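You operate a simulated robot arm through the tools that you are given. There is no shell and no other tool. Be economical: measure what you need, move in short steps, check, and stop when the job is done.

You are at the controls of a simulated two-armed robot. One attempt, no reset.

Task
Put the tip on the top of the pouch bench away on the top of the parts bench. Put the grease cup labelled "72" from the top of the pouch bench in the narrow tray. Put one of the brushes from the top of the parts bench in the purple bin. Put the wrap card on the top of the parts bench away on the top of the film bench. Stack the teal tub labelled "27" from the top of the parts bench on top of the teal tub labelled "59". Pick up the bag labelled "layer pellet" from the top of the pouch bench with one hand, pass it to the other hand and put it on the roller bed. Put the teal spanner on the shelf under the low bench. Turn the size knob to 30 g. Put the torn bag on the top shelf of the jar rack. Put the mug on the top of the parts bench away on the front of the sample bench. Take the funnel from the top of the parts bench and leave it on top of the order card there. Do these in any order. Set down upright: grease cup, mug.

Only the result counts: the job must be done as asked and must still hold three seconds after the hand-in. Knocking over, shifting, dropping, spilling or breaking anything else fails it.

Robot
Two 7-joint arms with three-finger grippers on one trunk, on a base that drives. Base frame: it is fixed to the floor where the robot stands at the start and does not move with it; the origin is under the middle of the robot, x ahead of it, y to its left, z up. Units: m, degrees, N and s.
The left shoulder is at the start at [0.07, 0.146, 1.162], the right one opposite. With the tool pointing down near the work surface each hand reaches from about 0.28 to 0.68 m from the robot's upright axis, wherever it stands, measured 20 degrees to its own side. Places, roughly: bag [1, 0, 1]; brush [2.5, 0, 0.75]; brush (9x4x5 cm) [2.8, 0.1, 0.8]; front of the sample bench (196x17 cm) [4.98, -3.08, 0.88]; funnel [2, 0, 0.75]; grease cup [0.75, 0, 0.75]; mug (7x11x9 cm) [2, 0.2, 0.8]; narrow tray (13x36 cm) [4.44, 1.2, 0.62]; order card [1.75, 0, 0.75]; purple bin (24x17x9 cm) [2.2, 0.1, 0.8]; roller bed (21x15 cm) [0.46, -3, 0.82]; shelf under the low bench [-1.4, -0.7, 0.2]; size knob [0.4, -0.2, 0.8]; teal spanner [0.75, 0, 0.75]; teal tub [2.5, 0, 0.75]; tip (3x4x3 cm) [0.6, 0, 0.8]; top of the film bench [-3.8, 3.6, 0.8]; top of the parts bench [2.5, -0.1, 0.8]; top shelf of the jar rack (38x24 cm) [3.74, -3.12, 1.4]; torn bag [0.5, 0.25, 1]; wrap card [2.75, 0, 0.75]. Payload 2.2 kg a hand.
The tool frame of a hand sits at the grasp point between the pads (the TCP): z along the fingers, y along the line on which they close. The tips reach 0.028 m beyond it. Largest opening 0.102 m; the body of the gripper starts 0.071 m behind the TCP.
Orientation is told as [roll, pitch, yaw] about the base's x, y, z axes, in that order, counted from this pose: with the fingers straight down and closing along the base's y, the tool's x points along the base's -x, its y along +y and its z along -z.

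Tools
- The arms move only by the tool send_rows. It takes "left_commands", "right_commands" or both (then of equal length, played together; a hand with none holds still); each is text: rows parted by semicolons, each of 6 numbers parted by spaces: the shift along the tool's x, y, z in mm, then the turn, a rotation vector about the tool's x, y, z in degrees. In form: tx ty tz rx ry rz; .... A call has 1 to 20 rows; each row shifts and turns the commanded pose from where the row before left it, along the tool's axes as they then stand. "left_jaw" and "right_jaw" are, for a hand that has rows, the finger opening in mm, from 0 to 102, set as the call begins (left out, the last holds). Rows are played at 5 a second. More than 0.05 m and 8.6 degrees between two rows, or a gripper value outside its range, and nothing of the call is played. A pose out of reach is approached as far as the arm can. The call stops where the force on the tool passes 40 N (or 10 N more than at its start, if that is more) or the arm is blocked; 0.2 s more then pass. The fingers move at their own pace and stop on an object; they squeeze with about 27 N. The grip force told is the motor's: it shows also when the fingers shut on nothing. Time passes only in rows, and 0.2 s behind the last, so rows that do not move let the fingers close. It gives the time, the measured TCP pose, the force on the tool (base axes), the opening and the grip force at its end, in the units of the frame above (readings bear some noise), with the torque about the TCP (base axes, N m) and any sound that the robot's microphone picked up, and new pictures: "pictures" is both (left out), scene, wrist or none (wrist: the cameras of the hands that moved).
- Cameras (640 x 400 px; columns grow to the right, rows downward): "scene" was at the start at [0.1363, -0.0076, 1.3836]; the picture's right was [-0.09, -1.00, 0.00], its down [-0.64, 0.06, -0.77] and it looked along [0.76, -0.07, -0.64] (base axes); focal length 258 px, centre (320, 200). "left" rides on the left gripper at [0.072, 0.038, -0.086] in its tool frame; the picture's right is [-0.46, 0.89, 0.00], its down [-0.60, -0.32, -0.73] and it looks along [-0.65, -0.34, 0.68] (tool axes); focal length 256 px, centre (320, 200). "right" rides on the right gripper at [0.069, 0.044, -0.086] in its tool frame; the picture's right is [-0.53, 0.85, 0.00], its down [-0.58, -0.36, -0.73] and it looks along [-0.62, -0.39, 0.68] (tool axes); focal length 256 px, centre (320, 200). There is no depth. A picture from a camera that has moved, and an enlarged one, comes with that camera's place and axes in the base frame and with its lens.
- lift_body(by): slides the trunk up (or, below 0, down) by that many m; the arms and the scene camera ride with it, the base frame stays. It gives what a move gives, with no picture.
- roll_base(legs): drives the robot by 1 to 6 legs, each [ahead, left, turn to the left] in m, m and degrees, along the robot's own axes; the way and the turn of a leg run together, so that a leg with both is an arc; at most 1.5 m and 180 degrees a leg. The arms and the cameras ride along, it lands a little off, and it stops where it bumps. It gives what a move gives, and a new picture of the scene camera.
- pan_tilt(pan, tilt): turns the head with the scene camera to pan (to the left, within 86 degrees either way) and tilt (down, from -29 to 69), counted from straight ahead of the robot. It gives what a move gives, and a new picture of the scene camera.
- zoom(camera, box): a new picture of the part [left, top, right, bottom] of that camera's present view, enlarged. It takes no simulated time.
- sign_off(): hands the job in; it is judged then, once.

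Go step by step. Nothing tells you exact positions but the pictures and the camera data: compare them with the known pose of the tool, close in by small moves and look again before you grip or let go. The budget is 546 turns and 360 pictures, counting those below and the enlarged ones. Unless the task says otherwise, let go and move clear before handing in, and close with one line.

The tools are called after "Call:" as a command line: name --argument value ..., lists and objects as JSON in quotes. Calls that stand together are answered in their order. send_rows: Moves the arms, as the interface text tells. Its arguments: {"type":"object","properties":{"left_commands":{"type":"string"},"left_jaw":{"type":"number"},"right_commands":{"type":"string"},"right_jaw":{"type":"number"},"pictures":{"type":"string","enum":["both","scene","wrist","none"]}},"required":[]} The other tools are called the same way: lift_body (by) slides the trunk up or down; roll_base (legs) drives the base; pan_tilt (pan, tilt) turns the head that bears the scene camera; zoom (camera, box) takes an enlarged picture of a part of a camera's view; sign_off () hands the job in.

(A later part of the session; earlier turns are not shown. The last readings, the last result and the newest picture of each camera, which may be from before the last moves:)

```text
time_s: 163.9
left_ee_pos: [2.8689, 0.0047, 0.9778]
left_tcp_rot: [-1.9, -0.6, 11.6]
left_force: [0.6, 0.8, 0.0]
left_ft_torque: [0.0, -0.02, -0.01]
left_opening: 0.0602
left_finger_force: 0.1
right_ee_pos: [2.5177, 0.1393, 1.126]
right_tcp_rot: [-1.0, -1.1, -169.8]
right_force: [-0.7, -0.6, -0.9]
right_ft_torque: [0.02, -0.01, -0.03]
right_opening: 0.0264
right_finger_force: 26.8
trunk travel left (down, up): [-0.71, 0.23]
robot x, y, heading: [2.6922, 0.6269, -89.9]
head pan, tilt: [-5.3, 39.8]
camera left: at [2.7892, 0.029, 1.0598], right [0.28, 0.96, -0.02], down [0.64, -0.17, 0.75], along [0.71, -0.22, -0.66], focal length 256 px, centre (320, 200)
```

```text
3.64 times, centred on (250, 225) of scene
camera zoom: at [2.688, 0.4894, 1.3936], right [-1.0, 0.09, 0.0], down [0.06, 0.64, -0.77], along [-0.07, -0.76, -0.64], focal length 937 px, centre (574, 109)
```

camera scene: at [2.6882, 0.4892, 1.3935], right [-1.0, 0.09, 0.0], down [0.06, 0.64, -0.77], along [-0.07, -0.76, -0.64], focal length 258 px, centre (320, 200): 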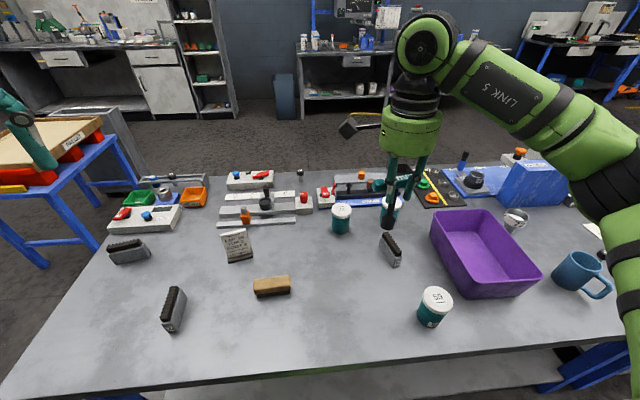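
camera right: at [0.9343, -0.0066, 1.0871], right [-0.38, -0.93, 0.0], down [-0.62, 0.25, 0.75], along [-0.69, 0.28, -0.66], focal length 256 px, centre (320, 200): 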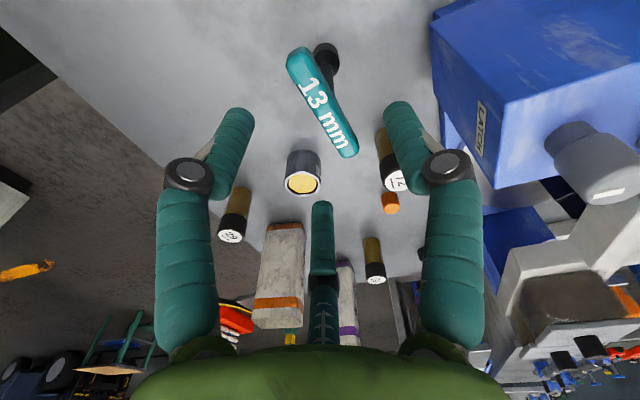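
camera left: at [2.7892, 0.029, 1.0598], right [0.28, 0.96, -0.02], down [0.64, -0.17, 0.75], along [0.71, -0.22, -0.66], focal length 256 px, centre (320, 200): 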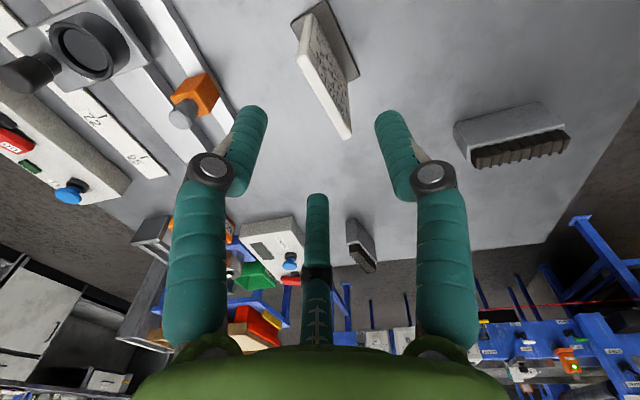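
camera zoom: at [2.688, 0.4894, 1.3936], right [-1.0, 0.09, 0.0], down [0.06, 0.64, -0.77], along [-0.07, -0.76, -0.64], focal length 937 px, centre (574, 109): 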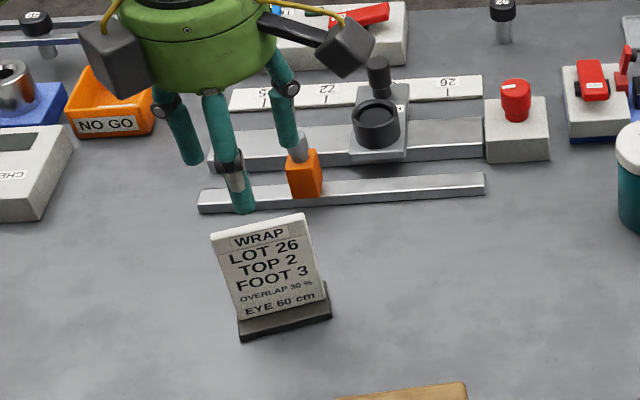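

The card is centred between the fingers, so I descend and grip.

Call:
send_rows --left_commands "0 4 35 0 0 0;0 0 35 0 0 0;0 0 28 0 0 0;0 0 0 0 0 0" --pictures "none"

Call:
send_rows --left_commands "0 0 0 0 0 0;0 0 0 0 0 0;0 0 0 0 0 0" --left_jaw 0 --pictures "wrist"

Call:
zoom --camera "scene" --box '[180, 170, 320, 280]'

```text
time_s: 164.9
left_ee_pos: [2.8694, 0.0059, 0.8811]
left_tcp_rot: [-1.9, -0.7, 11.5]
left_force: [0.5, -0.4, -0.5]
left_ft_torque: [-0.01, -0.01, 0.01]
left_opening: 0.0599
left_finger_force: 0.1
right_ee_pos: [2.5181, 0.14, 1.1249]
right_tcp_rot: [-0.9, -1.1, -169.8]
right_force: [0.0, -0.5, -1.9]
right_ft_torque: [0.0, 0.0, 0.01]
right_opening: 0.0265
right_finger_force: 27.3
trunk travel left (down, up): [-0.71, 0.23]
robot x, y, heading: [2.6923, 0.6237, -90.1]
head pan, tilt: [-5.3, 39.8]
```

```text
time_s: 165.8
left_ee_pos: [2.8678, 0.0062, 0.8802]
left_tcp_rot: [-1.8, -0.7, 11.5]
left_force: [0.2, 0.7, 1.3]
left_ft_torque: [0.06, 0.06, 0.04]
left_opening: 0.0134
left_finger_force: 26.8
right_ee_pos: [2.5182, 0.1392, 1.1252]
right_tcp_rot: [-0.9, -1.1, -169.9]
right_force: [0.4, -0.4, -1.8]
right_ft_torque: [0.05, 0.01, 0.01]
right_opening: 0.0264
right_finger_force: 27.3
trunk travel left (down, up): [-0.71, 0.23]
robot x, y, heading: [2.6963, 0.6234, -90.1]
head pan, tilt: [-5.3, 39.8]
camera left: at [2.7899, 0.0304, 0.9633], right [0.28, 0.96, -0.02], down [0.64, -0.17, 0.75], along [0.71, -0.22, -0.66], focal length 256 px, centre (320, 200)
```

left: 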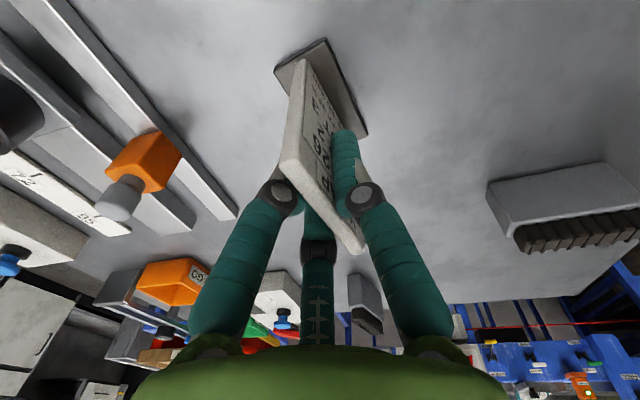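

```text
3.64 times, centred on (250, 225) of scene
camera zoom: at [2.6881, 0.4895, 1.3936], right [-1.0, 0.09, 0.0], down [0.06, 0.64, -0.77], along [-0.07, -0.76, -0.64], focal length 937 px, centre (574, 109)
```

zoom: 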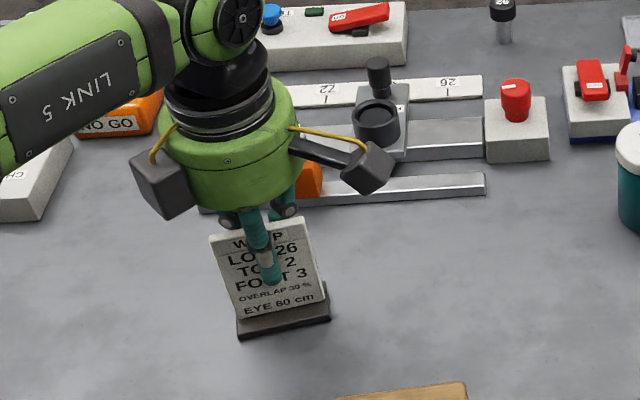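

The card is gripped. I'll lift it straight up and draw it back.

Call:
send_rows --left_commands "0 0 -30 0 0 0;0 0 -40 0 0 0;0 0 -40 0 0 0;0 0 -40 0 0 0;0 0 -40 0 0 0;0 45 -10 0 0 0;0 45 0 0 0 0;0 45 0 0 0 0;0 45 0 0 0 0;0 0 0 0 0 0" --pictures "scene"

```text
time_s: 167.9
left_ee_pos: [2.8313, 0.1917, 1.0727]
left_tcp_rot: [-1.7, -0.6, 11.6]
left_force: [0.6, -0.9, -0.3]
left_ft_torque: [-0.01, -0.02, 0.02]
left_opening: 0.0132
left_finger_force: 26.9
right_ee_pos: [2.5181, 0.1391, 1.1252]
right_tcp_rot: [-1.0, -1.2, -169.8]
right_force: [-0.5, 0.7, -2.7]
right_ft_torque: [0.04, -0.03, -0.01]
right_opening: 0.0268
right_finger_force: 26.9
trunk travel left (down, up): [-0.71, 0.23]
robot x, y, heading: [2.6908, 0.6277, -89.8]
head pan, tilt: [-5.3, 39.8]
camera scene: at [2.6883, 0.4883, 1.3935], right [-1.0, 0.09, 0.0], down [0.06, 0.64, -0.77], along [-0.07, -0.76, -0.64], focal length 258 px, centre (320, 200)
```

scene: 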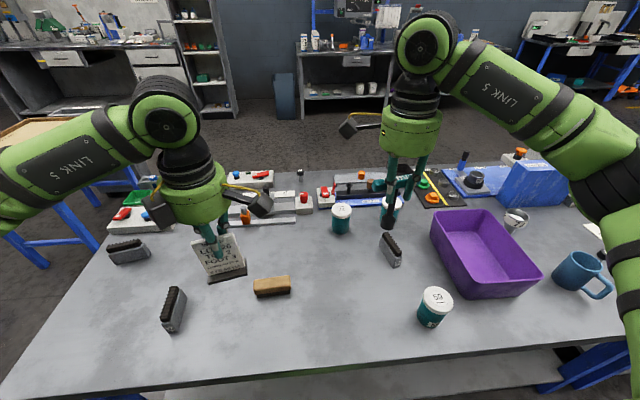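

Both items are held. I'll drive back along the aisle and turn to face -x to see the film bench and low bench.

Call:
roll_base --legs '[[-0.5, 0, 0], [0, -1.5, 0], [0, -1.5, 0], [0, 0, -90]]'

Call:
pan_tilt --pan 0 --tilt 25

```text
time_s: 189.0
left_ee_pos: [-0.7863, 0.8831, 1.0729]
left_tcp_rot: [-1.8, -0.7, -76.5]
left_force: [-0.4, -0.2, -0.7]
left_ft_torque: [0.0, 0.01, 0.0]
left_opening: 0.0132
left_finger_force: 26.3
right_ee_pos: [-0.848, 1.193, 1.125]
right_tcp_rot: [-0.9, -1.1, 102.2]
right_force: [0.2, 0.3, -2.0]
right_ft_torque: [0.01, -0.02, 0.0]
right_opening: 0.0267
right_finger_force: 27.4
trunk travel left (down, up): [-0.71, 0.23]
robot x, y, heading: [-0.3552, 1.0349, -178.1]
head pan, tilt: [-5.3, 39.8]
camera scene: at [-0.4918, 1.0369, 1.3935], right [0.06, 1.0, 0.0], down [0.64, -0.04, -0.77], along [-0.77, 0.04, -0.64], focal length 258 px, centre (320, 200)
```

scene: 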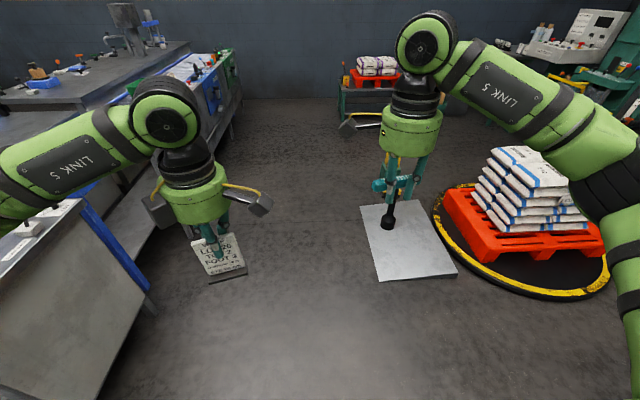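

```text
time_s: 189.8
left_ee_pos: [-0.7857, 0.8826, 1.0731]
left_tcp_rot: [-1.7, -0.7, -76.5]
left_force: [0.6, -0.3, 0.1]
left_ft_torque: [0.02, -0.02, 0.01]
left_opening: 0.0136
left_finger_force: 27.1
right_ee_pos: [-0.8473, 1.1932, 1.1249]
right_tcp_rot: [-0.9, -1.1, 102.1]
right_force: [0.1, 0.6, -1.4]
right_ft_torque: [0.02, 0.01, 0.0]
right_opening: 0.0264
right_finger_force: 26.9
trunk travel left (down, up): [-0.71, 0.23]
robot x, y, heading: [-0.3588, 1.0338, -177.7]
head pan, tilt: [0.0, 25.0]
camera scene: at [-0.4988, 1.029, 1.4165], right [-0.03, 1.0, 0.0], down [0.42, 0.01, -0.91], along [-0.91, -0.03, -0.42], focal length 258 px, centre (320, 200)
```

scene: 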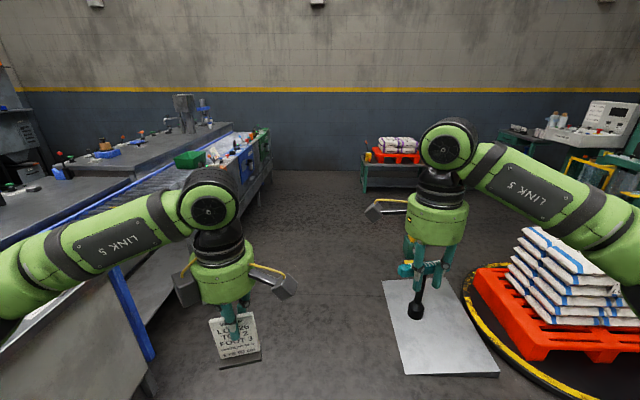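

Call:
pan_tilt --pan -45 --tilt 22

Call:
pan_tilt --pan 50 --tilt 35

```text
time_s: 190.9
left_ee_pos: [-0.7861, 0.883, 1.073]
left_tcp_rot: [-1.8, -0.8, -76.5]
left_force: [0.4, 0.4, -0.6]
left_ft_torque: [-0.01, -0.01, -0.01]
left_opening: 0.0137
left_finger_force: 27.2
right_ee_pos: [-0.8483, 1.1934, 1.1237]
right_tcp_rot: [-0.9, -1.1, 102.3]
right_force: [-0.1, 0.6, -2.3]
right_ft_torque: [0.01, -0.02, 0.0]
right_opening: 0.0263
right_finger_force: 27.1
trunk travel left (down, up): [-0.71, 0.23]
robot x, y, heading: [-0.3551, 1.0306, -178.2]
head pan, tilt: [-45.0, 22.0]
camera scene: at [-0.4747, 1.0953, 1.4214], right [0.68, 0.73, 0.0], down [0.27, -0.26, -0.93], along [-0.68, 0.63, -0.37], focal length 258 px, centre (320, 200)
```

scene: 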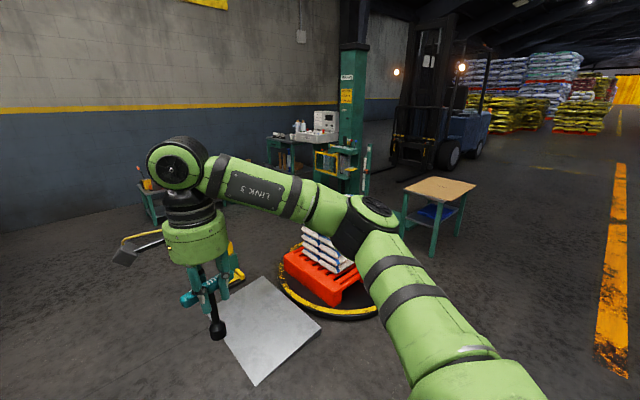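

```text
time_s: 192.6
left_ee_pos: [-0.7864, 0.8823, 1.0748]
left_tcp_rot: [-1.7, -0.7, -76.5]
left_force: [0.2, 0.1, -0.4]
left_ft_torque: [-0.03, 0.02, 0.02]
left_opening: 0.0135
left_finger_force: 27.0
right_ee_pos: [-0.8493, 1.1943, 1.125]
right_tcp_rot: [-0.9, -1.1, 102.2]
right_force: [0.6, 0.4, -1.8]
right_ft_torque: [0.0, 0.01, 0.0]
right_opening: 0.0262
right_finger_force: 27.6
trunk travel left (down, up): [-0.71, 0.23]
robot x, y, heading: [-0.358, 1.0322, -177.8]
head pan, tilt: [50.0, 35.0]
camera scene: at [-0.461, 0.9628, 1.4008], right [-0.79, 0.62, 0.0], down [0.35, 0.45, -0.82], along [-0.5, -0.65, -0.57], focal length 258 px, centre (320, 200)
```

scene: 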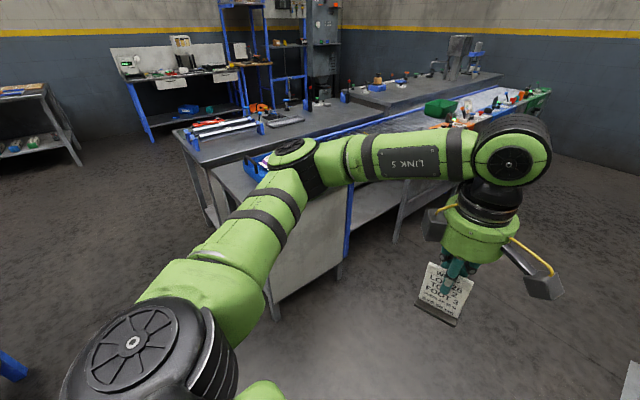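

The film bench is far ahead on the right and the low bench is close by on the left. I'll go to the low bench first, standing at its +x side.

Call:
roll_base --legs '[[-0.2, 0, -2], [0, 1.5, 0]]'

Call:
pan_tilt --pan 0 --tilt 45

```text
time_s: 201.1
left_ee_pos: [-0.6124, -0.5568, 1.0741]
left_tcp_rot: [-1.8, -0.7, -80.1]
left_force: [1.1, 0.3, 0.3]
left_ft_torque: [-0.03, -0.01, 0.0]
left_opening: 0.0133
left_finger_force: 26.6
right_ee_pos: [-0.6561, -0.2431, 1.1239]
right_tcp_rot: [-1.0, -1.1, 98.6]
right_force: [-0.6, 0.3, -2.5]
right_ft_torque: [0.02, -0.02, -0.05]
right_opening: 0.0264
right_finger_force: 27.1
trunk travel left (down, up): [-0.71, 0.23]
robot x, y, heading: [-0.1789, -0.4348, 178.5]
head pan, tilt: [50.0, 35.0]
camera scene: at [-0.2833, -0.4969, 1.4008], right [-0.75, 0.66, 0.0], down [0.38, 0.43, -0.82], along [-0.54, -0.61, -0.57], focal length 258 px, centre (320, 200)
```

scene: 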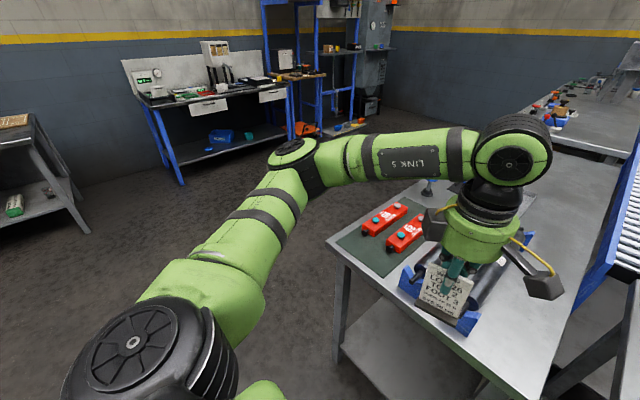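

```text
time_s: 202.3
left_ee_pos: [-0.6139, -0.5578, 1.0733]
left_tcp_rot: [-1.8, -0.7, -80.2]
left_force: [0.5, -0.5, -0.6]
left_ft_torque: [0.0, 0.01, 0.01]
left_opening: 0.0136
left_finger_force: 27.2
right_ee_pos: [-0.6551, -0.2424, 1.1262]
right_tcp_rot: [-0.9, -1.2, 98.6]
right_force: [-0.2, -0.5, -2.5]
right_ft_torque: [-0.02, -0.01, -0.03]
right_opening: 0.0268
right_finger_force: 27.3
trunk travel left (down, up): [-0.71, 0.23]
robot x, y, heading: [-0.1785, -0.4335, 178.3]
head pan, tilt: [0.0, 45.0]
camera scene: at [-0.3062, -0.4292, 1.386], right [0.03, 1.0, 0.0], down [0.71, -0.02, -0.71], along [-0.71, 0.02, -0.71], focal length 258 px, centre (320, 200)
```

scene: 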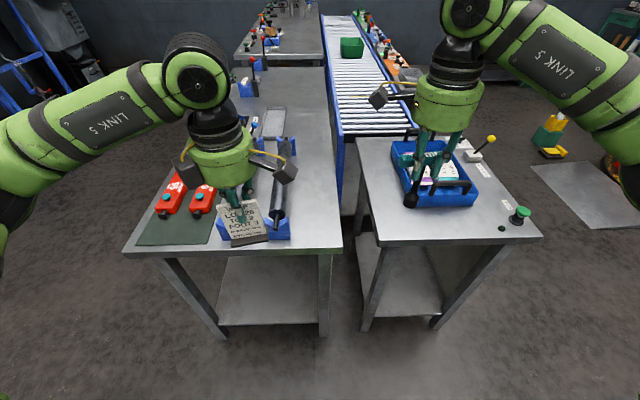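

The low bench's shelf is open at this end, but the left hand must be empty first. I'll take the card to the film bench, driving around the wrapping ring.

Call:
roll_base --legs '[[0, -1.4, 1.7], [1.45, 0, 0], [1.4, 0, 0]]'

Call:
pan_tilt --pan -70 --tilt 30

```text
time_s: 222.8
left_ee_pos: [-3.4868, 0.6802, 1.0734]
left_tcp_rot: [-1.8, -0.7, -75.7]
left_force: [-0.3, 0.4, -1.2]
left_ft_torque: [0.02, 0.01, 0.01]
left_opening: 0.0133
left_finger_force: 27.0
right_ee_pos: [-3.5543, 0.99, 1.1253]
right_tcp_rot: [-0.8, -1.2, 103.1]
right_force: [-0.1, -0.3, -2.4]
right_ft_torque: [-0.03, -0.02, -0.01]
right_opening: 0.0267
right_finger_force: 27.0
trunk travel left (down, up): [-0.71, 0.23]
robot x, y, heading: [-3.0582, 0.8374, -177.2]
head pan, tilt: [0.0, 45.0]
camera scene: at [-3.1909, 0.8317, 1.386], right [-0.05, 1.0, 0.0], down [0.71, 0.03, -0.71], along [-0.71, -0.04, -0.71], focal length 258 px, centre (320, 200)
```

scene: 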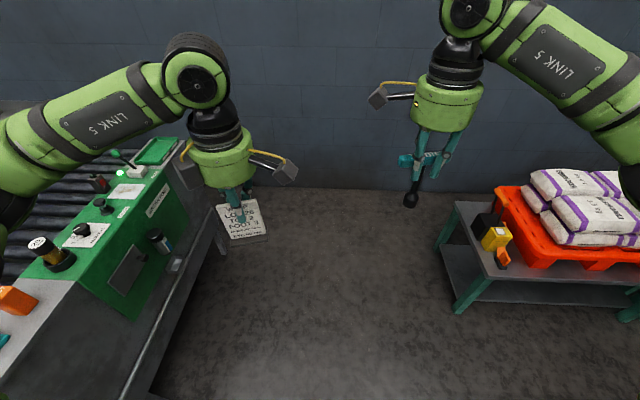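

```text
time_s: 224.3
left_ee_pos: [-3.4873, 0.6805, 1.0725]
left_tcp_rot: [-1.9, -0.7, -75.7]
left_force: [-0.6, 0.6, -0.4]
left_ft_torque: [0.01, -0.02, 0.02]
left_opening: 0.0133
left_finger_force: 27.1
right_ee_pos: [-3.5536, 0.9914, 1.1243]
right_tcp_rot: [-0.9, -1.1, 103.1]
right_force: [0.7, -0.7, -2.1]
right_ft_torque: [0.01, -0.01, 0.02]
right_opening: 0.0265
right_finger_force: 27.1
trunk travel left (down, up): [-0.71, 0.23]
robot x, y, heading: [-3.0618, 0.8409, -177.5]
head pan, tilt: [-70.0, 30.0]
camera scene: at [-3.1453, 0.9191, 1.4086], right [0.92, 0.39, 0.0], down [0.19, -0.46, -0.87], along [-0.34, 0.8, -0.5], focal length 258 px, centre (320, 200)
```

scene: 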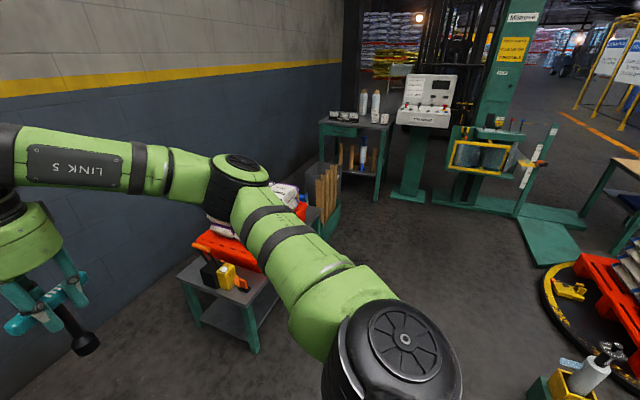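

The film bench is the small table with bottles beside the control pedestal. I'll drive closer and turn to face it.

Call:
roll_base --legs '[[0, -1.15, 0], [0, 0, -92.5]]'

Call:
pan_tilt --pan 15 --tilt 35

```text
time_s: 233.9
left_ee_pos: [-3.2749, 2.4011, 1.0738]
left_tcp_rot: [-1.8, -0.7, -166.1]
left_force: [0.1, -0.1, -0.5]
left_ft_torque: [0.01, 0.02, -0.03]
left_opening: 0.0137
left_finger_force: 26.6
right_ee_pos: [-2.9646, 2.4666, 1.1256]
right_tcp_rot: [-0.8, -1.1, 12.7]
right_force: [0.0, -1.2, -1.7]
right_ft_torque: [-0.01, -0.04, 0.02]
right_opening: 0.0267
right_finger_force: 27.3
trunk travel left (down, up): [-0.71, 0.23]
robot x, y, heading: [-3.1245, 1.976, 92.6]
head pan, tilt: [-70.0, 30.0]
camera scene: at [-3.0375, 2.06, 1.4086], right [0.38, -0.92, 0.0], down [-0.46, -0.19, -0.87], along [0.8, 0.33, -0.5], focal length 258 px, centre (320, 200)
```

scene: 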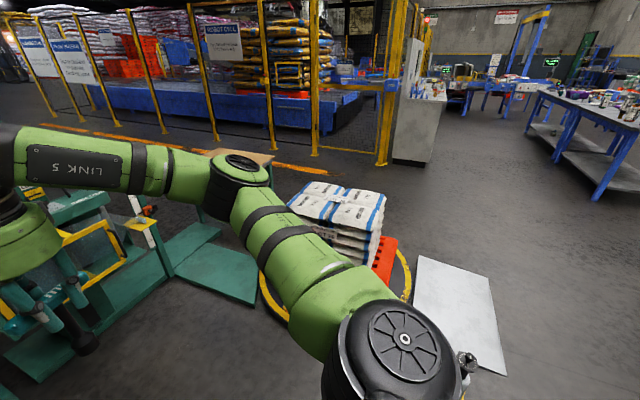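

```text
time_s: 235.5
left_ee_pos: [-3.275, 2.4023, 1.0741]
left_tcp_rot: [-1.9, -0.6, -166.1]
left_force: [0.1, -0.6, -0.8]
left_ft_torque: [0.0, -0.03, 0.0]
left_opening: 0.0136
left_finger_force: 26.7
right_ee_pos: [-2.9644, 2.4673, 1.1253]
right_tcp_rot: [-0.9, -1.1, 12.8]
right_force: [-0.9, -1.1, -2.1]
right_ft_torque: [-0.01, 0.0, 0.03]
right_opening: 0.0266
right_finger_force: 27.2
trunk travel left (down, up): [-0.71, 0.23]
robot x, y, heading: [-3.1198, 1.9749, 92.5]
head pan, tilt: [15.0, 35.0]
camera scene: at [-3.1472, 2.1095, 1.4008], right [0.95, 0.3, 0.0], down [0.17, -0.55, -0.82], along [-0.25, 0.78, -0.57], focal length 258 px, centre (320, 200)
```

scene: 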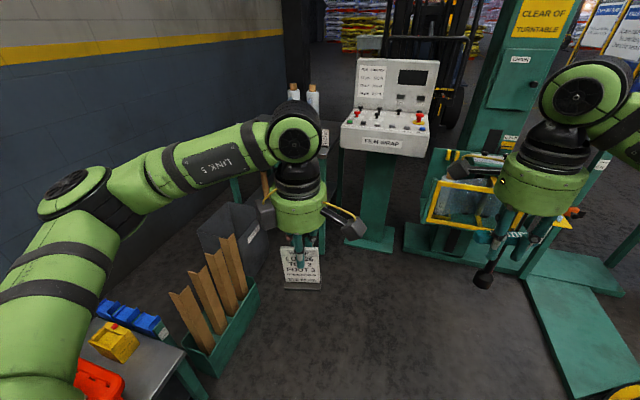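

Call:
zoom --camera "left" --box '[0, 0, 640, 400]'

Call:
zoom --camera "scene" --box '[180, 60, 360, 260]'

```text
1.00 times, centred on (320, 200) of left (not enlarged: the box is as wide or as high as the picture)
camera zoom: at [-3.1929, 2.3789, 1.1563], right [-0.24, -0.97, -0.02], down [-0.65, 0.14, 0.75], along [-0.72, 0.19, -0.66], focal length 256 px, centre (320, 200)
```

zoom: 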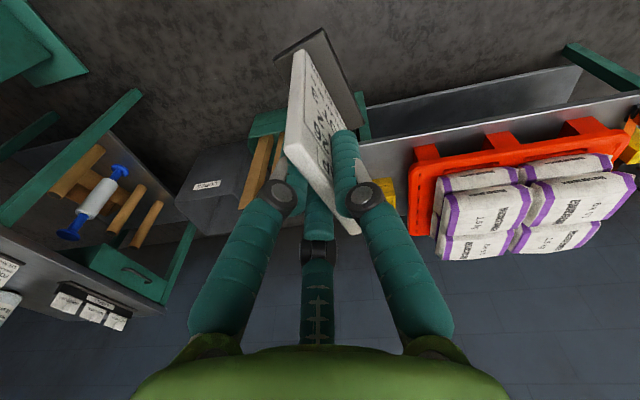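

```text
2.00 times, centred on (270, 160) of scene
camera zoom: at [-3.1472, 2.1095, 1.4008], right [0.95, 0.3, 0.0], down [0.17, -0.55, -0.82], along [-0.25, 0.78, -0.57], focal length 515 px, centre (420, 280)
```

zoom: 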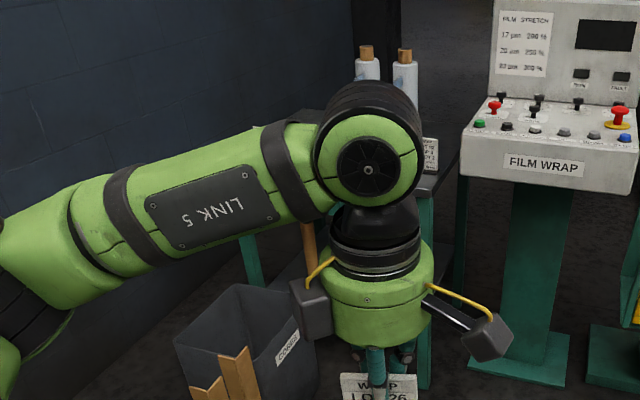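

The left arm hides the film bench. I'll swing the left hand outward to uncover it.

Call:
send_rows --left_commands "-43 -10 -10 0 0 0;-43 -10 -10 0 0 0;-43 -10 -10 0 0 0;-43 -10 -10 0 0 0;-43 -10 0 0 0 0;0 0 0 0 0 0" --pictures "scene"

```text
time_s: 236.9
left_ee_pos: [-3.4941, 2.3977, 1.1178]
left_tcp_rot: [-1.9, -0.7, -166.2]
left_force: [0.3, 0.3, -1.2]
left_ft_torque: [-0.01, 0.0, 0.05]
left_opening: 0.0133
left_finger_force: 27.0
right_ee_pos: [-2.9634, 2.4664, 1.1244]
right_tcp_rot: [-1.0, -1.1, 12.7]
right_force: [0.2, -0.5, -1.4]
right_ft_torque: [-0.01, 0.0, 0.0]
right_opening: 0.0268
right_finger_force: 27.5
trunk travel left (down, up): [-0.71, 0.23]
robot x, y, heading: [-3.1201, 1.9747, 92.4]
head pan, tilt: [15.0, 35.0]
camera scene: at [-3.1463, 2.1099, 1.4008], right [0.95, 0.3, 0.0], down [0.17, -0.55, -0.82], along [-0.25, 0.78, -0.57], focal length 258 px, centre (320, 200)
```

scene: 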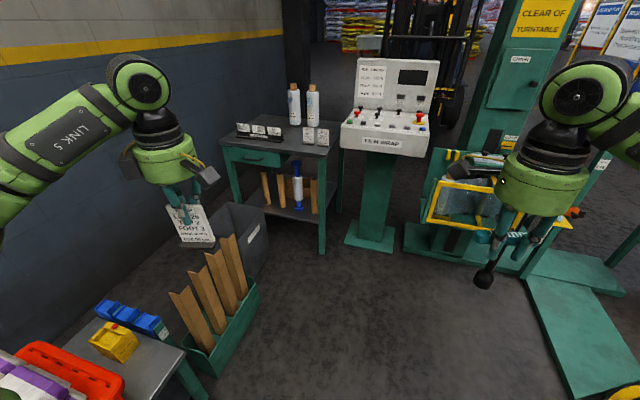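

The film bench top spans x -4.12 to -3.50, y 3.30 to 3.79. Before driving up I pull the right hand back out of the panel's way, and zoom in on the bench top.

Call:
send_rows --right_commands "-20 -41 0 0 0 0;-20 -41 0 0 0 0;-20 -41 0 0 0 0;-20 -41 0 0 0 0;-20 -41 0 0 0 0;-20 -41 0 0 0 0;-20 -41 0 0 0 0;0 0 0 0 0 0" --pictures "none"

Call:
zoom --camera "scene" --box '[205, 85, 365, 185]'

```text
time_s: 238.7
left_ee_pos: [-3.4937, 2.3955, 1.1179]
left_tcp_rot: [-1.8, -0.6, -166.0]
left_force: [-0.1, -0.1, -0.9]
left_ft_torque: [0.04, -0.02, 0.01]
left_opening: 0.0136
left_finger_force: 26.9
right_ee_pos: [-2.8034, 2.2423, 1.1268]
right_tcp_rot: [-1.0, -1.1, 12.9]
right_force: [-0.1, 0.4, -1.8]
right_ft_torque: [0.01, 0.0, -0.01]
right_opening: 0.0265
right_finger_force: 27.0
right hand out of reach, approached as far as the arm can: row 6, 7
trunk travel left (down, up): [-0.71, 0.23]
robot x, y, heading: [-3.1204, 1.9718, 92.7]
head pan, tilt: [15.0, 35.0]
```

```text
4.00 times, centred on (285, 135) of scene
camera zoom: at [-3.1476, 2.1082, 1.4009], right [0.95, 0.3, 0.0], down [0.17, -0.55, -0.82], along [-0.25, 0.78, -0.57], focal length 1031 px, centre (460, 460)
```

zoom: 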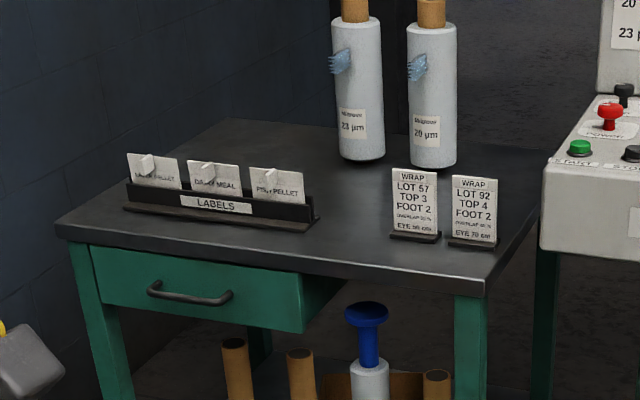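

There is a free gap on the bench between the label rack and the other wrap cards at about (-3.745, 3.43). I raise the right hand above the panel and drive up.

Call:
send_rows --right_commands "0 0 -40 0 0 0;0 0 -40 0 0 0;0 0 -40 0 0 0;0 0 -40 0 0 0;0 0 -40 0 0 0;0 0 0 0 0 0" --pictures "none"

Call:
roll_base --legs '[[0.3, 0.3, -6], [0.55, 0, 0]]'

```text
time_s: 240.1
left_ee_pos: [-3.4936, 2.3976, 1.1181]
left_tcp_rot: [-1.8, -0.6, -166.1]
left_force: [-0.2, 0.5, -1.1]
left_ft_torque: [0.0, 0.02, 0.02]
left_opening: 0.0133
left_finger_force: 26.7
right_ee_pos: [-2.8589, 2.2878, 1.2891]
right_tcp_rot: [-0.9, -1.1, 12.6]
right_force: [0.4, 0.7, -2.0]
right_ft_torque: [-0.01, 0.03, 0.03]
right_opening: 0.0266
right_finger_force: 26.4
right hand out of reach, approached as far as the arm can: row 1, 2, 3, 4, 5
trunk travel left (down, up): [-0.71, 0.23]
robot x, y, heading: [-3.1205, 1.9736, 92.9]
head pan, tilt: [15.0, 35.0]
```

```text
time_s: 245.5
left_ee_pos: [-3.713, 3.2871, 1.1187]
left_tcp_rot: [-1.8, -0.8, -171.7]
left_force: [-0.5, -0.3, 0.7]
left_ft_torque: [0.01, -0.02, 0.0]
left_opening: 0.0137
left_finger_force: 27.0
right_ee_pos: [-3.0937, 3.1152, 1.2893]
right_tcp_rot: [-0.9, -1.1, 6.9]
right_force: [-0.7, 0.6, -1.9]
right_ft_torque: [0.03, -0.01, -0.04]
right_opening: 0.0263
right_finger_force: 27.3
trunk travel left (down, up): [-0.71, 0.23]
robot x, y, heading: [-3.3855, 2.8295, 86.7]
head pan, tilt: [15.0, 35.0]
camera scene: at [-3.3966, 2.9658, 1.401], right [0.98, 0.2, 0.0], down [0.12, -0.56, -0.82], along [-0.17, 0.8, -0.57], focal length 258 px, centre (320, 200)
```

scene: 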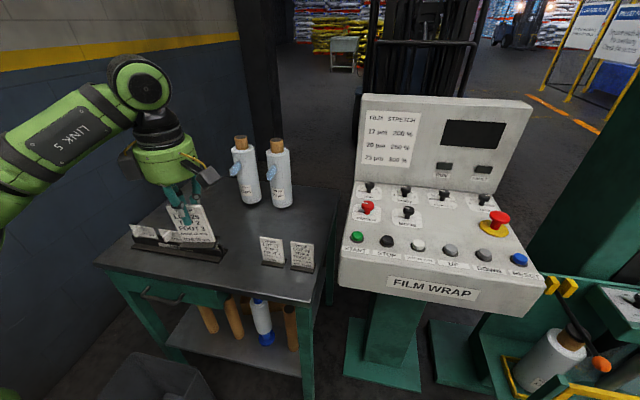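

I'll bring the card over the gap and lower it to just above the bench.

Call:
send_rows --left_commands "0 0 0 0 0 8.3;-6 -37 0 0 0 0;-6 -37 0 0 0 0;-6 -37 0 0 0 0;-6 -37 0 0 0 0;0 0 45 0 0 0;0 0 45 0 0 0;0 0 45 0 0 0;0 0 45 0 0 0;0 0 0 0 0 0" --pictures "both"

Call:
zoom --camera "scene" --box '[120, 170, 340, 310]'

```text
time_s: 247.7
left_ee_pos: [-3.7394, 3.4406, 0.9435]
left_tcp_rot: [-1.7, -0.8, 180.0]
left_force: [0.7, 0.3, -0.9]
left_ft_torque: [0.01, 0.03, 0.0]
left_opening: 0.0133
left_finger_force: 27.0
right_ee_pos: [-3.0912, 3.116, 1.2895]
right_tcp_rot: [-0.9, -1.0, 7.1]
right_force: [-0.1, -0.4, -1.9]
right_ft_torque: [0.02, 0.03, 0.03]
right_opening: 0.0265
right_finger_force: 26.7
trunk travel left (down, up): [-0.71, 0.23]
robot x, y, heading: [-3.3823, 2.8261, 86.8]
head pan, tilt: [15.0, 35.0]
camera scene: at [-3.3963, 2.9664, 1.4009], right [0.98, 0.2, 0.0], down [0.12, -0.56, -0.82], along [-0.17, 0.8, -0.57], focal length 258 px, centre (320, 200)
camera left: at [-3.6649, 3.3979, 1.0251], right [-0.47, -0.88, -0.02], down [-0.59, 0.29, 0.75], along [-0.66, 0.36, -0.66], focal length 256 px, centre (320, 200)
```

scene: 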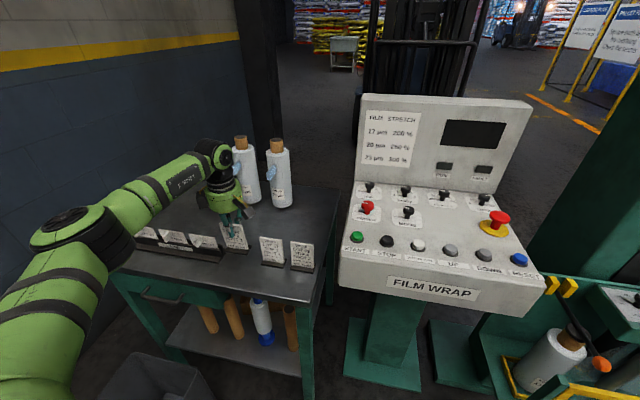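
left: 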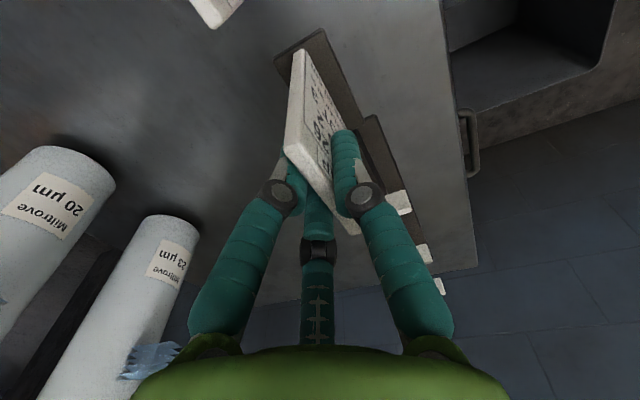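

```text
2.86 times, centred on (230, 240) of scene
camera zoom: at [-3.3963, 2.9664, 1.4009], right [0.98, 0.2, 0.0], down [0.12, -0.56, -0.82], along [-0.17, 0.8, -0.57], focal length 736 px, centre (577, 86)
```

zoom: 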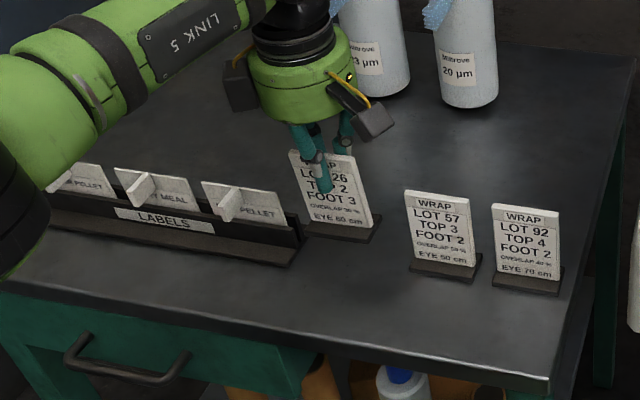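

I'll shift the card a bit right and toward the front edge to clear the rack, then lower to 0.90.

Call:
send_rows --left_commands "8 20 0 0 0 0;0 0 25 0 0 0;0 0 18 0 0 0;0 0 0 0 0 0" --pictures "none"

Call:
zoom --camera "scene" --box '[180, 210, 320, 310]'

```text
time_s: 248.7
left_ee_pos: [-3.7323, 3.4224, 0.8997]
left_tcp_rot: [-1.7, -1.0, 180.1]
left_force: [-0.6, -0.8, 0.5]
left_ft_torque: [0.01, 0.02, -0.01]
left_opening: 0.0135
left_finger_force: 26.8
right_ee_pos: [-3.0921, 3.1151, 1.2898]
right_tcp_rot: [-0.8, -1.1, 7.0]
right_force: [0.1, -0.2, -2.4]
right_ft_torque: [-0.04, -0.01, -0.01]
right_opening: 0.0268
right_finger_force: 27.3
trunk travel left (down, up): [-0.71, 0.23]
robot x, y, heading: [-3.3853, 2.8275, 86.6]
head pan, tilt: [15.0, 35.0]
```

```text
4.00 times, centred on (250, 260) of scene
camera zoom: at [-3.3967, 2.9661, 1.4009], right [0.98, 0.2, 0.0], down [0.12, -0.56, -0.82], along [-0.17, 0.8, -0.57], focal length 1031 px, centre (600, -40)
```

zoom: 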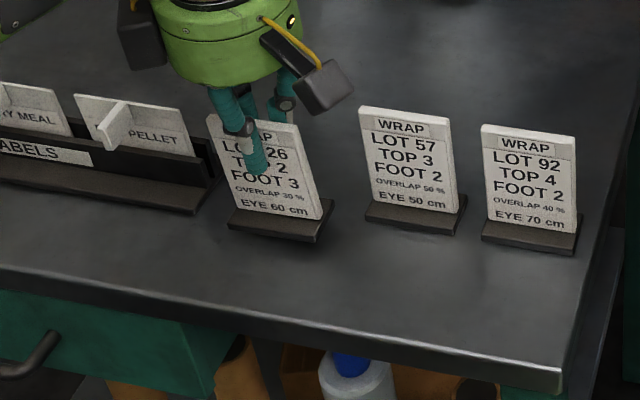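

Call:
send_rows --left_commands "0 0 4 0 0 0;0 0 4 0 0 0;0 0 4 0 0 0;0 0 0 0 0 0" --pictures "none"

Call:
send_rows --left_commands "0 0 2 0 0 0;0 0 2 0 0 0;0 0 0 0 0 0" --pictures "none"

```text
time_s: 249.7
left_ee_pos: [-3.7333, 3.4219, 0.8924]
left_tcp_rot: [-2.2, -0.9, -179.9]
left_force: [-2.9, 2.6, 21.1]
left_ft_torque: [-0.13, 0.96, -0.11]
left_opening: 0.0133
left_finger_force: 26.4
right_ee_pos: [-3.0899, 3.1126, 1.2899]
right_tcp_rot: [-0.9, -1.1, 7.0]
right_force: [0.1, -0.4, -2.2]
right_ft_torque: [-0.02, 0.01, 0.0]
right_opening: 0.0268
right_finger_force: 26.9
trunk travel left (down, up): [-0.71, 0.23]
robot x, y, heading: [-3.3839, 2.8284, 86.7]
head pan, tilt: [15.0, 35.0]
```

```text
time_s: 250.5
left_ee_pos: [-3.7333, 3.4214, 0.8904]
left_tcp_rot: [-2.3, -0.8, -180.0]
left_force: [-2.0, 3.5, 31.3]
left_ft_torque: [-0.31, 0.37, -0.07]
left_opening: 0.0134
left_finger_force: 26.8
right_ee_pos: [-3.0891, 3.1109, 1.2901]
right_tcp_rot: [-0.8, -1.0, 7.1]
right_force: [0.0, -0.3, -1.7]
right_ft_torque: [0.02, 0.02, 0.02]
right_opening: 0.0266
right_finger_force: 26.6
trunk travel left (down, up): [-0.71, 0.23]
robot x, y, heading: [-3.3816, 2.8286, 86.9]
head pan, tilt: [15.0, 35.0]
```

Contact made. I'll ease up a little, open the left hand gently and rise.

Call:
send_rows --left_commands "0 0 -3 0 0 0;0 0 0 0 0 0" --pictures "none"

Call:
send_rows --left_commands "0 0 0 0 0 0;0 0 0 0 0 0;0 0 -25 0 0 0;0 0 -40 0 0 0;0 0 -40 0 0 0;0 0 -40 0 0 0;0 40 -20 0 0 0;0 40 0 0 0 0" --left_jaw 45 --pictures "none"

Call:
zoom --camera "scene" --box '[120, 170, 340, 310]'

```text
time_s: 251.1
left_ee_pos: [-3.7308, 3.4224, 0.8896]
left_tcp_rot: [-2.0, -1.0, 180.0]
left_force: [0.8, 2.7, 23.1]
left_ft_torque: [-0.18, -0.02, 0.01]
left_opening: 0.0135
left_finger_force: 27.2
right_ee_pos: [-3.0883, 3.1125, 1.2899]
right_tcp_rot: [-0.7, -1.0, 7.0]
right_force: [-0.1, -0.5, -2.5]
right_ft_torque: [-0.03, -0.01, -0.01]
right_opening: 0.0268
right_finger_force: 27.3
trunk travel left (down, up): [-0.71, 0.23]
robot x, y, heading: [-3.3826, 2.8291, 86.6]
head pan, tilt: [15.0, 35.0]
```

```text
time_s: 252.9
left_ee_pos: [-3.7318, 3.3363, 1.0477]
left_tcp_rot: [-1.8, -1.0, -180.1]
left_force: [-0.1, -0.7, 0.1]
left_ft_torque: [0.01, -0.02, 0.01]
left_opening: 0.045
left_finger_force: 0.0
right_ee_pos: [-3.0929, 3.114, 1.29]
right_tcp_rot: [-0.7, -1.2, 6.9]
right_force: [-0.4, -0.2, -2.1]
right_ft_torque: [0.01, -0.01, 0.01]
right_opening: 0.0265
right_finger_force: 26.7
trunk travel left (down, up): [-0.71, 0.23]
robot x, y, heading: [-3.38, 2.8279, 87.0]
head pan, tilt: [15.0, 35.0]
```

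```text
2.86 times, centred on (230, 240) of scene
camera zoom: at [-3.3976, 2.9648, 1.4011], right [0.98, 0.2, 0.0], down [0.12, -0.56, -0.82], along [-0.17, 0.8, -0.57], focal length 736 px, centre (577, 86)
```

zoom: 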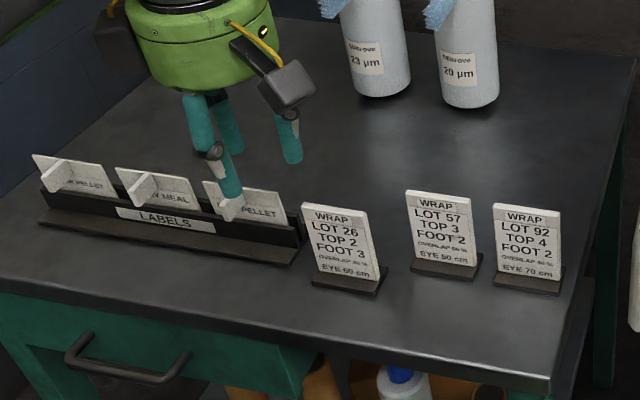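

The wrap card stands on the film bench. I back out and drive to the end of the low bench.

Call:
roll_base --legs '[[-0.85, 0, 0], [0, -0.3, 0], [0, 0, 93], [0, 1.1, 0], [-1.4, 0, 0], [-1.3, 0, 0]]'

```text
time_s: 280.9
left_ee_pos: [-0.914, 0.5297, 1.0479]
left_tcp_rot: [-1.7, -1.0, -85.6]
left_force: [0.1, 0.8, -0.7]
left_ft_torque: [-0.01, 0.01, 0.02]
left_opening: 0.0448
left_finger_force: 0.0
right_ee_pos: [-0.7422, 1.186, 1.2903]
right_tcp_rot: [-0.9, -1.1, 101.5]
right_force: [0.3, 0.2, -2.5]
right_ft_torque: [0.01, 0.0, -0.01]
right_opening: 0.0268
right_finger_force: 27.1
trunk travel left (down, up): [-0.71, 0.23]
robot x, y, heading: [-0.4346, 0.913, -178.6]
head pan, tilt: [15.0, 35.0]
camera scene: at [-0.5676, 0.8927, 1.4008], right [-0.28, 0.96, 0.0], down [0.55, 0.16, -0.82], along [-0.79, -0.23, -0.57], focal length 258 px, centre (320, 200)
```

scene: 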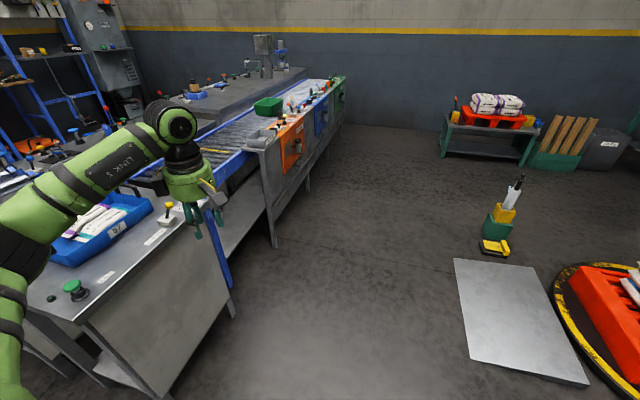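

Call:
send_rows --left_commands "-13 42 -20 0 0 0;-13 42 -20 0 0 0;-13 42 0 0 0 0;-13 42 0 0 0 0;-13 42 0 0 0 0;-13 42 0 0 0 0;0 0 0 0 0 0" --pictures "none"

Call:
roll_base --legs '[[-0.2, 0, -1.4], [0, 1.5, 0], [0, 0.22, 0]]'

Call:
pan_tilt --pan -10 --tilt 50

```text
time_s: 282.5
left_ee_pos: [-0.6549, 0.474, 1.0827]
left_tcp_rot: [-1.6, -0.9, -85.6]
left_force: [-0.4, 0.5, -0.3]
left_ft_torque: [0.01, 0.04, 0.0]
left_opening: 0.0449
left_finger_force: 0.1
right_ee_pos: [-0.7427, 1.1854, 1.2902]
right_tcp_rot: [-1.0, -1.1, 101.4]
right_force: [-0.2, -1.3, -1.9]
right_ft_torque: [-0.03, -0.06, -0.03]
right_opening: 0.0266
right_finger_force: 27.5
trunk travel left (down, up): [-0.71, 0.23]
robot x, y, heading: [-0.4347, 0.9175, -178.8]
head pan, tilt: [15.0, 35.0]
```

```text
time_s: 292.3
left_ee_pos: [-0.5126, -1.2035, 1.0833]
left_tcp_rot: [-1.7, -1.0, -88.6]
left_force: [0.6, 0.5, -0.3]
left_ft_torque: [-0.03, 0.02, 0.0]
left_opening: 0.0451
left_finger_force: 0.1
right_ee_pos: [-0.5627, -0.4878, 1.29]
right_tcp_rot: [-0.9, -1.0, 98.6]
right_force: [0.5, 0.3, -3.0]
right_ft_torque: [-0.04, -0.01, -0.01]
right_opening: 0.0264
right_finger_force: 26.8
trunk travel left (down, up): [-0.71, 0.23]
robot x, y, heading: [-0.2667, -0.7722, 178.0]
head pan, tilt: [15.0, 35.0]
camera scene: at [-0.4037, -0.789, 1.4009], right [-0.23, 0.97, 0.0], down [0.56, 0.13, -0.82], along [-0.8, -0.19, -0.57], focal length 258 px, centre (320, 200)
```

scene: 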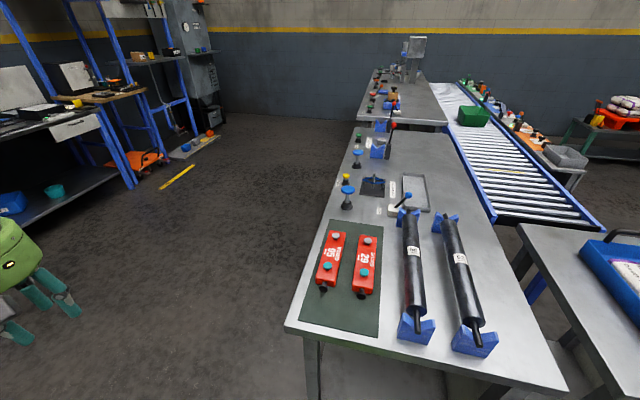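

```text
time_s: 293.2
left_ee_pos: [-0.5129, -1.2044, 1.0809]
left_tcp_rot: [-1.6, -0.9, -88.6]
left_force: [0.3, 0.6, -1.3]
left_ft_torque: [-0.01, 0.01, 0.01]
left_opening: 0.0452
left_finger_force: 0.0
right_ee_pos: [-0.563, -0.4904, 1.2888]
right_tcp_rot: [-0.9, -1.2, 98.5]
right_force: [-0.1, -0.7, -2.2]
right_ft_torque: [0.01, 0.04, 0.01]
right_opening: 0.0266
right_finger_force: 26.8
trunk travel left (down, up): [-0.71, 0.23]
robot x, y, heading: [-0.2698, -0.7743, 177.9]
head pan, tilt: [-10.0, 50.0]
camera scene: at [-0.3934, -0.7556, 1.3791], right [0.2, 0.98, 0.0], down [0.75, -0.16, -0.64], along [-0.63, 0.13, -0.77], focal length 258 px, centre (320, 200)
```

scene: 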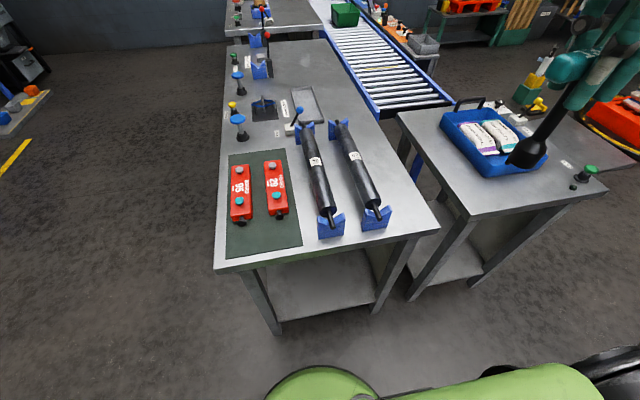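

The shelf can be reached from its long open side. I'll drive around to the -y side and face the bench there.

Call:
roll_base --legs '[[0, 1.0, 0], [1.0, 0, 0], [0, 0, -88]]'

```text
time_s: 307.0
left_ee_pos: [-1.7491, -1.5288, 1.0815]
left_tcp_rot: [-1.8, -0.9, -176.1]
left_force: [-0.3, 0.0, -0.1]
left_ft_torque: [-0.04, 0.02, 0.02]
left_opening: 0.0449
left_finger_force: 0.1
right_ee_pos: [-1.0363, -1.4496, 1.2893]
right_tcp_rot: [-0.9, -1.1, 11.0]
right_force: [0.4, 0.2, -1.9]
right_ft_torque: [-0.06, -0.03, 0.01]
right_opening: 0.0266
right_finger_force: 26.3
trunk travel left (down, up): [-0.71, 0.23]
robot x, y, heading: [-1.3024, -1.7579, 90.6]
head pan, tilt: [-10.0, 50.0]
camera scene: at [-1.2947, -1.6283, 1.3791], right [0.99, -0.16, 0.0], down [-0.12, -0.76, -0.64], along [0.1, 0.63, -0.77], focal length 258 px, centre (320, 200)
```

scene: 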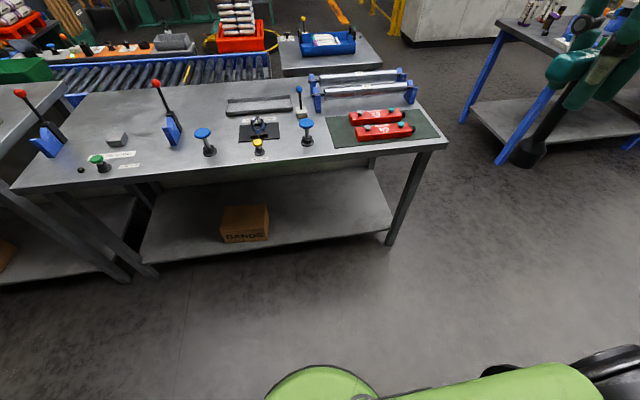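

The shelf is clear to the right of the BANDS box. I lower the trunk fully here, then set the spanner hand to shelf height and extend it.

Call:
lift_body --by -0.7

Call:
send_rows --right_commands "11 41 0 0 0 0;11 41 0 0 0 0;11 41 0 0 0 0;11 41 20 0 0 0;11 40 20 0 0 0;0 0 45 0 0 0;0 0 45 0 0 0;0 0 45 0 0 0;0 0 45 0 0 0;0 0 0 0 0 0" --pictures "scene"

```text
refused: -0.7 is not a number from -0.4 to 0.4
```

```text
time_s: 309.2
left_ee_pos: [-1.7501, -1.5307, 1.0817]
left_tcp_rot: [-1.7, -0.9, -176.1]
left_force: [-0.5, -0.9, 0.4]
left_ft_torque: [-0.03, -0.02, 0.02]
left_opening: 0.045
left_finger_force: 0.0
right_ee_pos: [-1.127, -1.2608, 1.0658]
right_tcp_rot: [-0.9, -1.0, 10.8]
right_force: [-0.3, 0.2, -2.0]
right_ft_torque: [0.02, 0.03, 0.0]
right_opening: 0.0268
right_finger_force: 27.0
trunk travel left (down, up): [-0.71, 0.23]
robot x, y, heading: [-1.3087, -1.7497, 90.5]
head pan, tilt: [-10.0, 50.0]
camera scene: at [-1.2952, -1.6286, 1.3791], right [0.99, -0.16, 0.0], down [-0.12, -0.76, -0.64], along [0.1, 0.63, -0.77], focal length 258 px, centre (320, 200)
```

scene: 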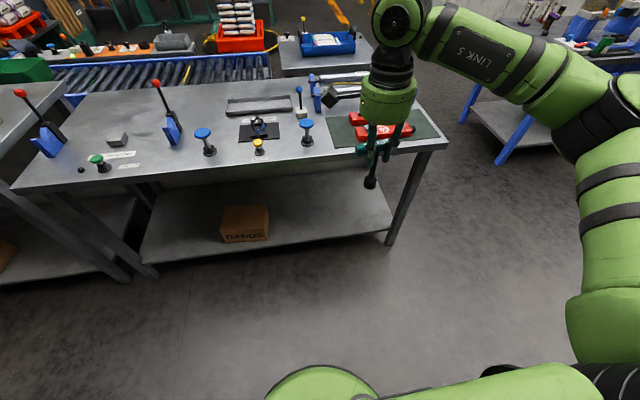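

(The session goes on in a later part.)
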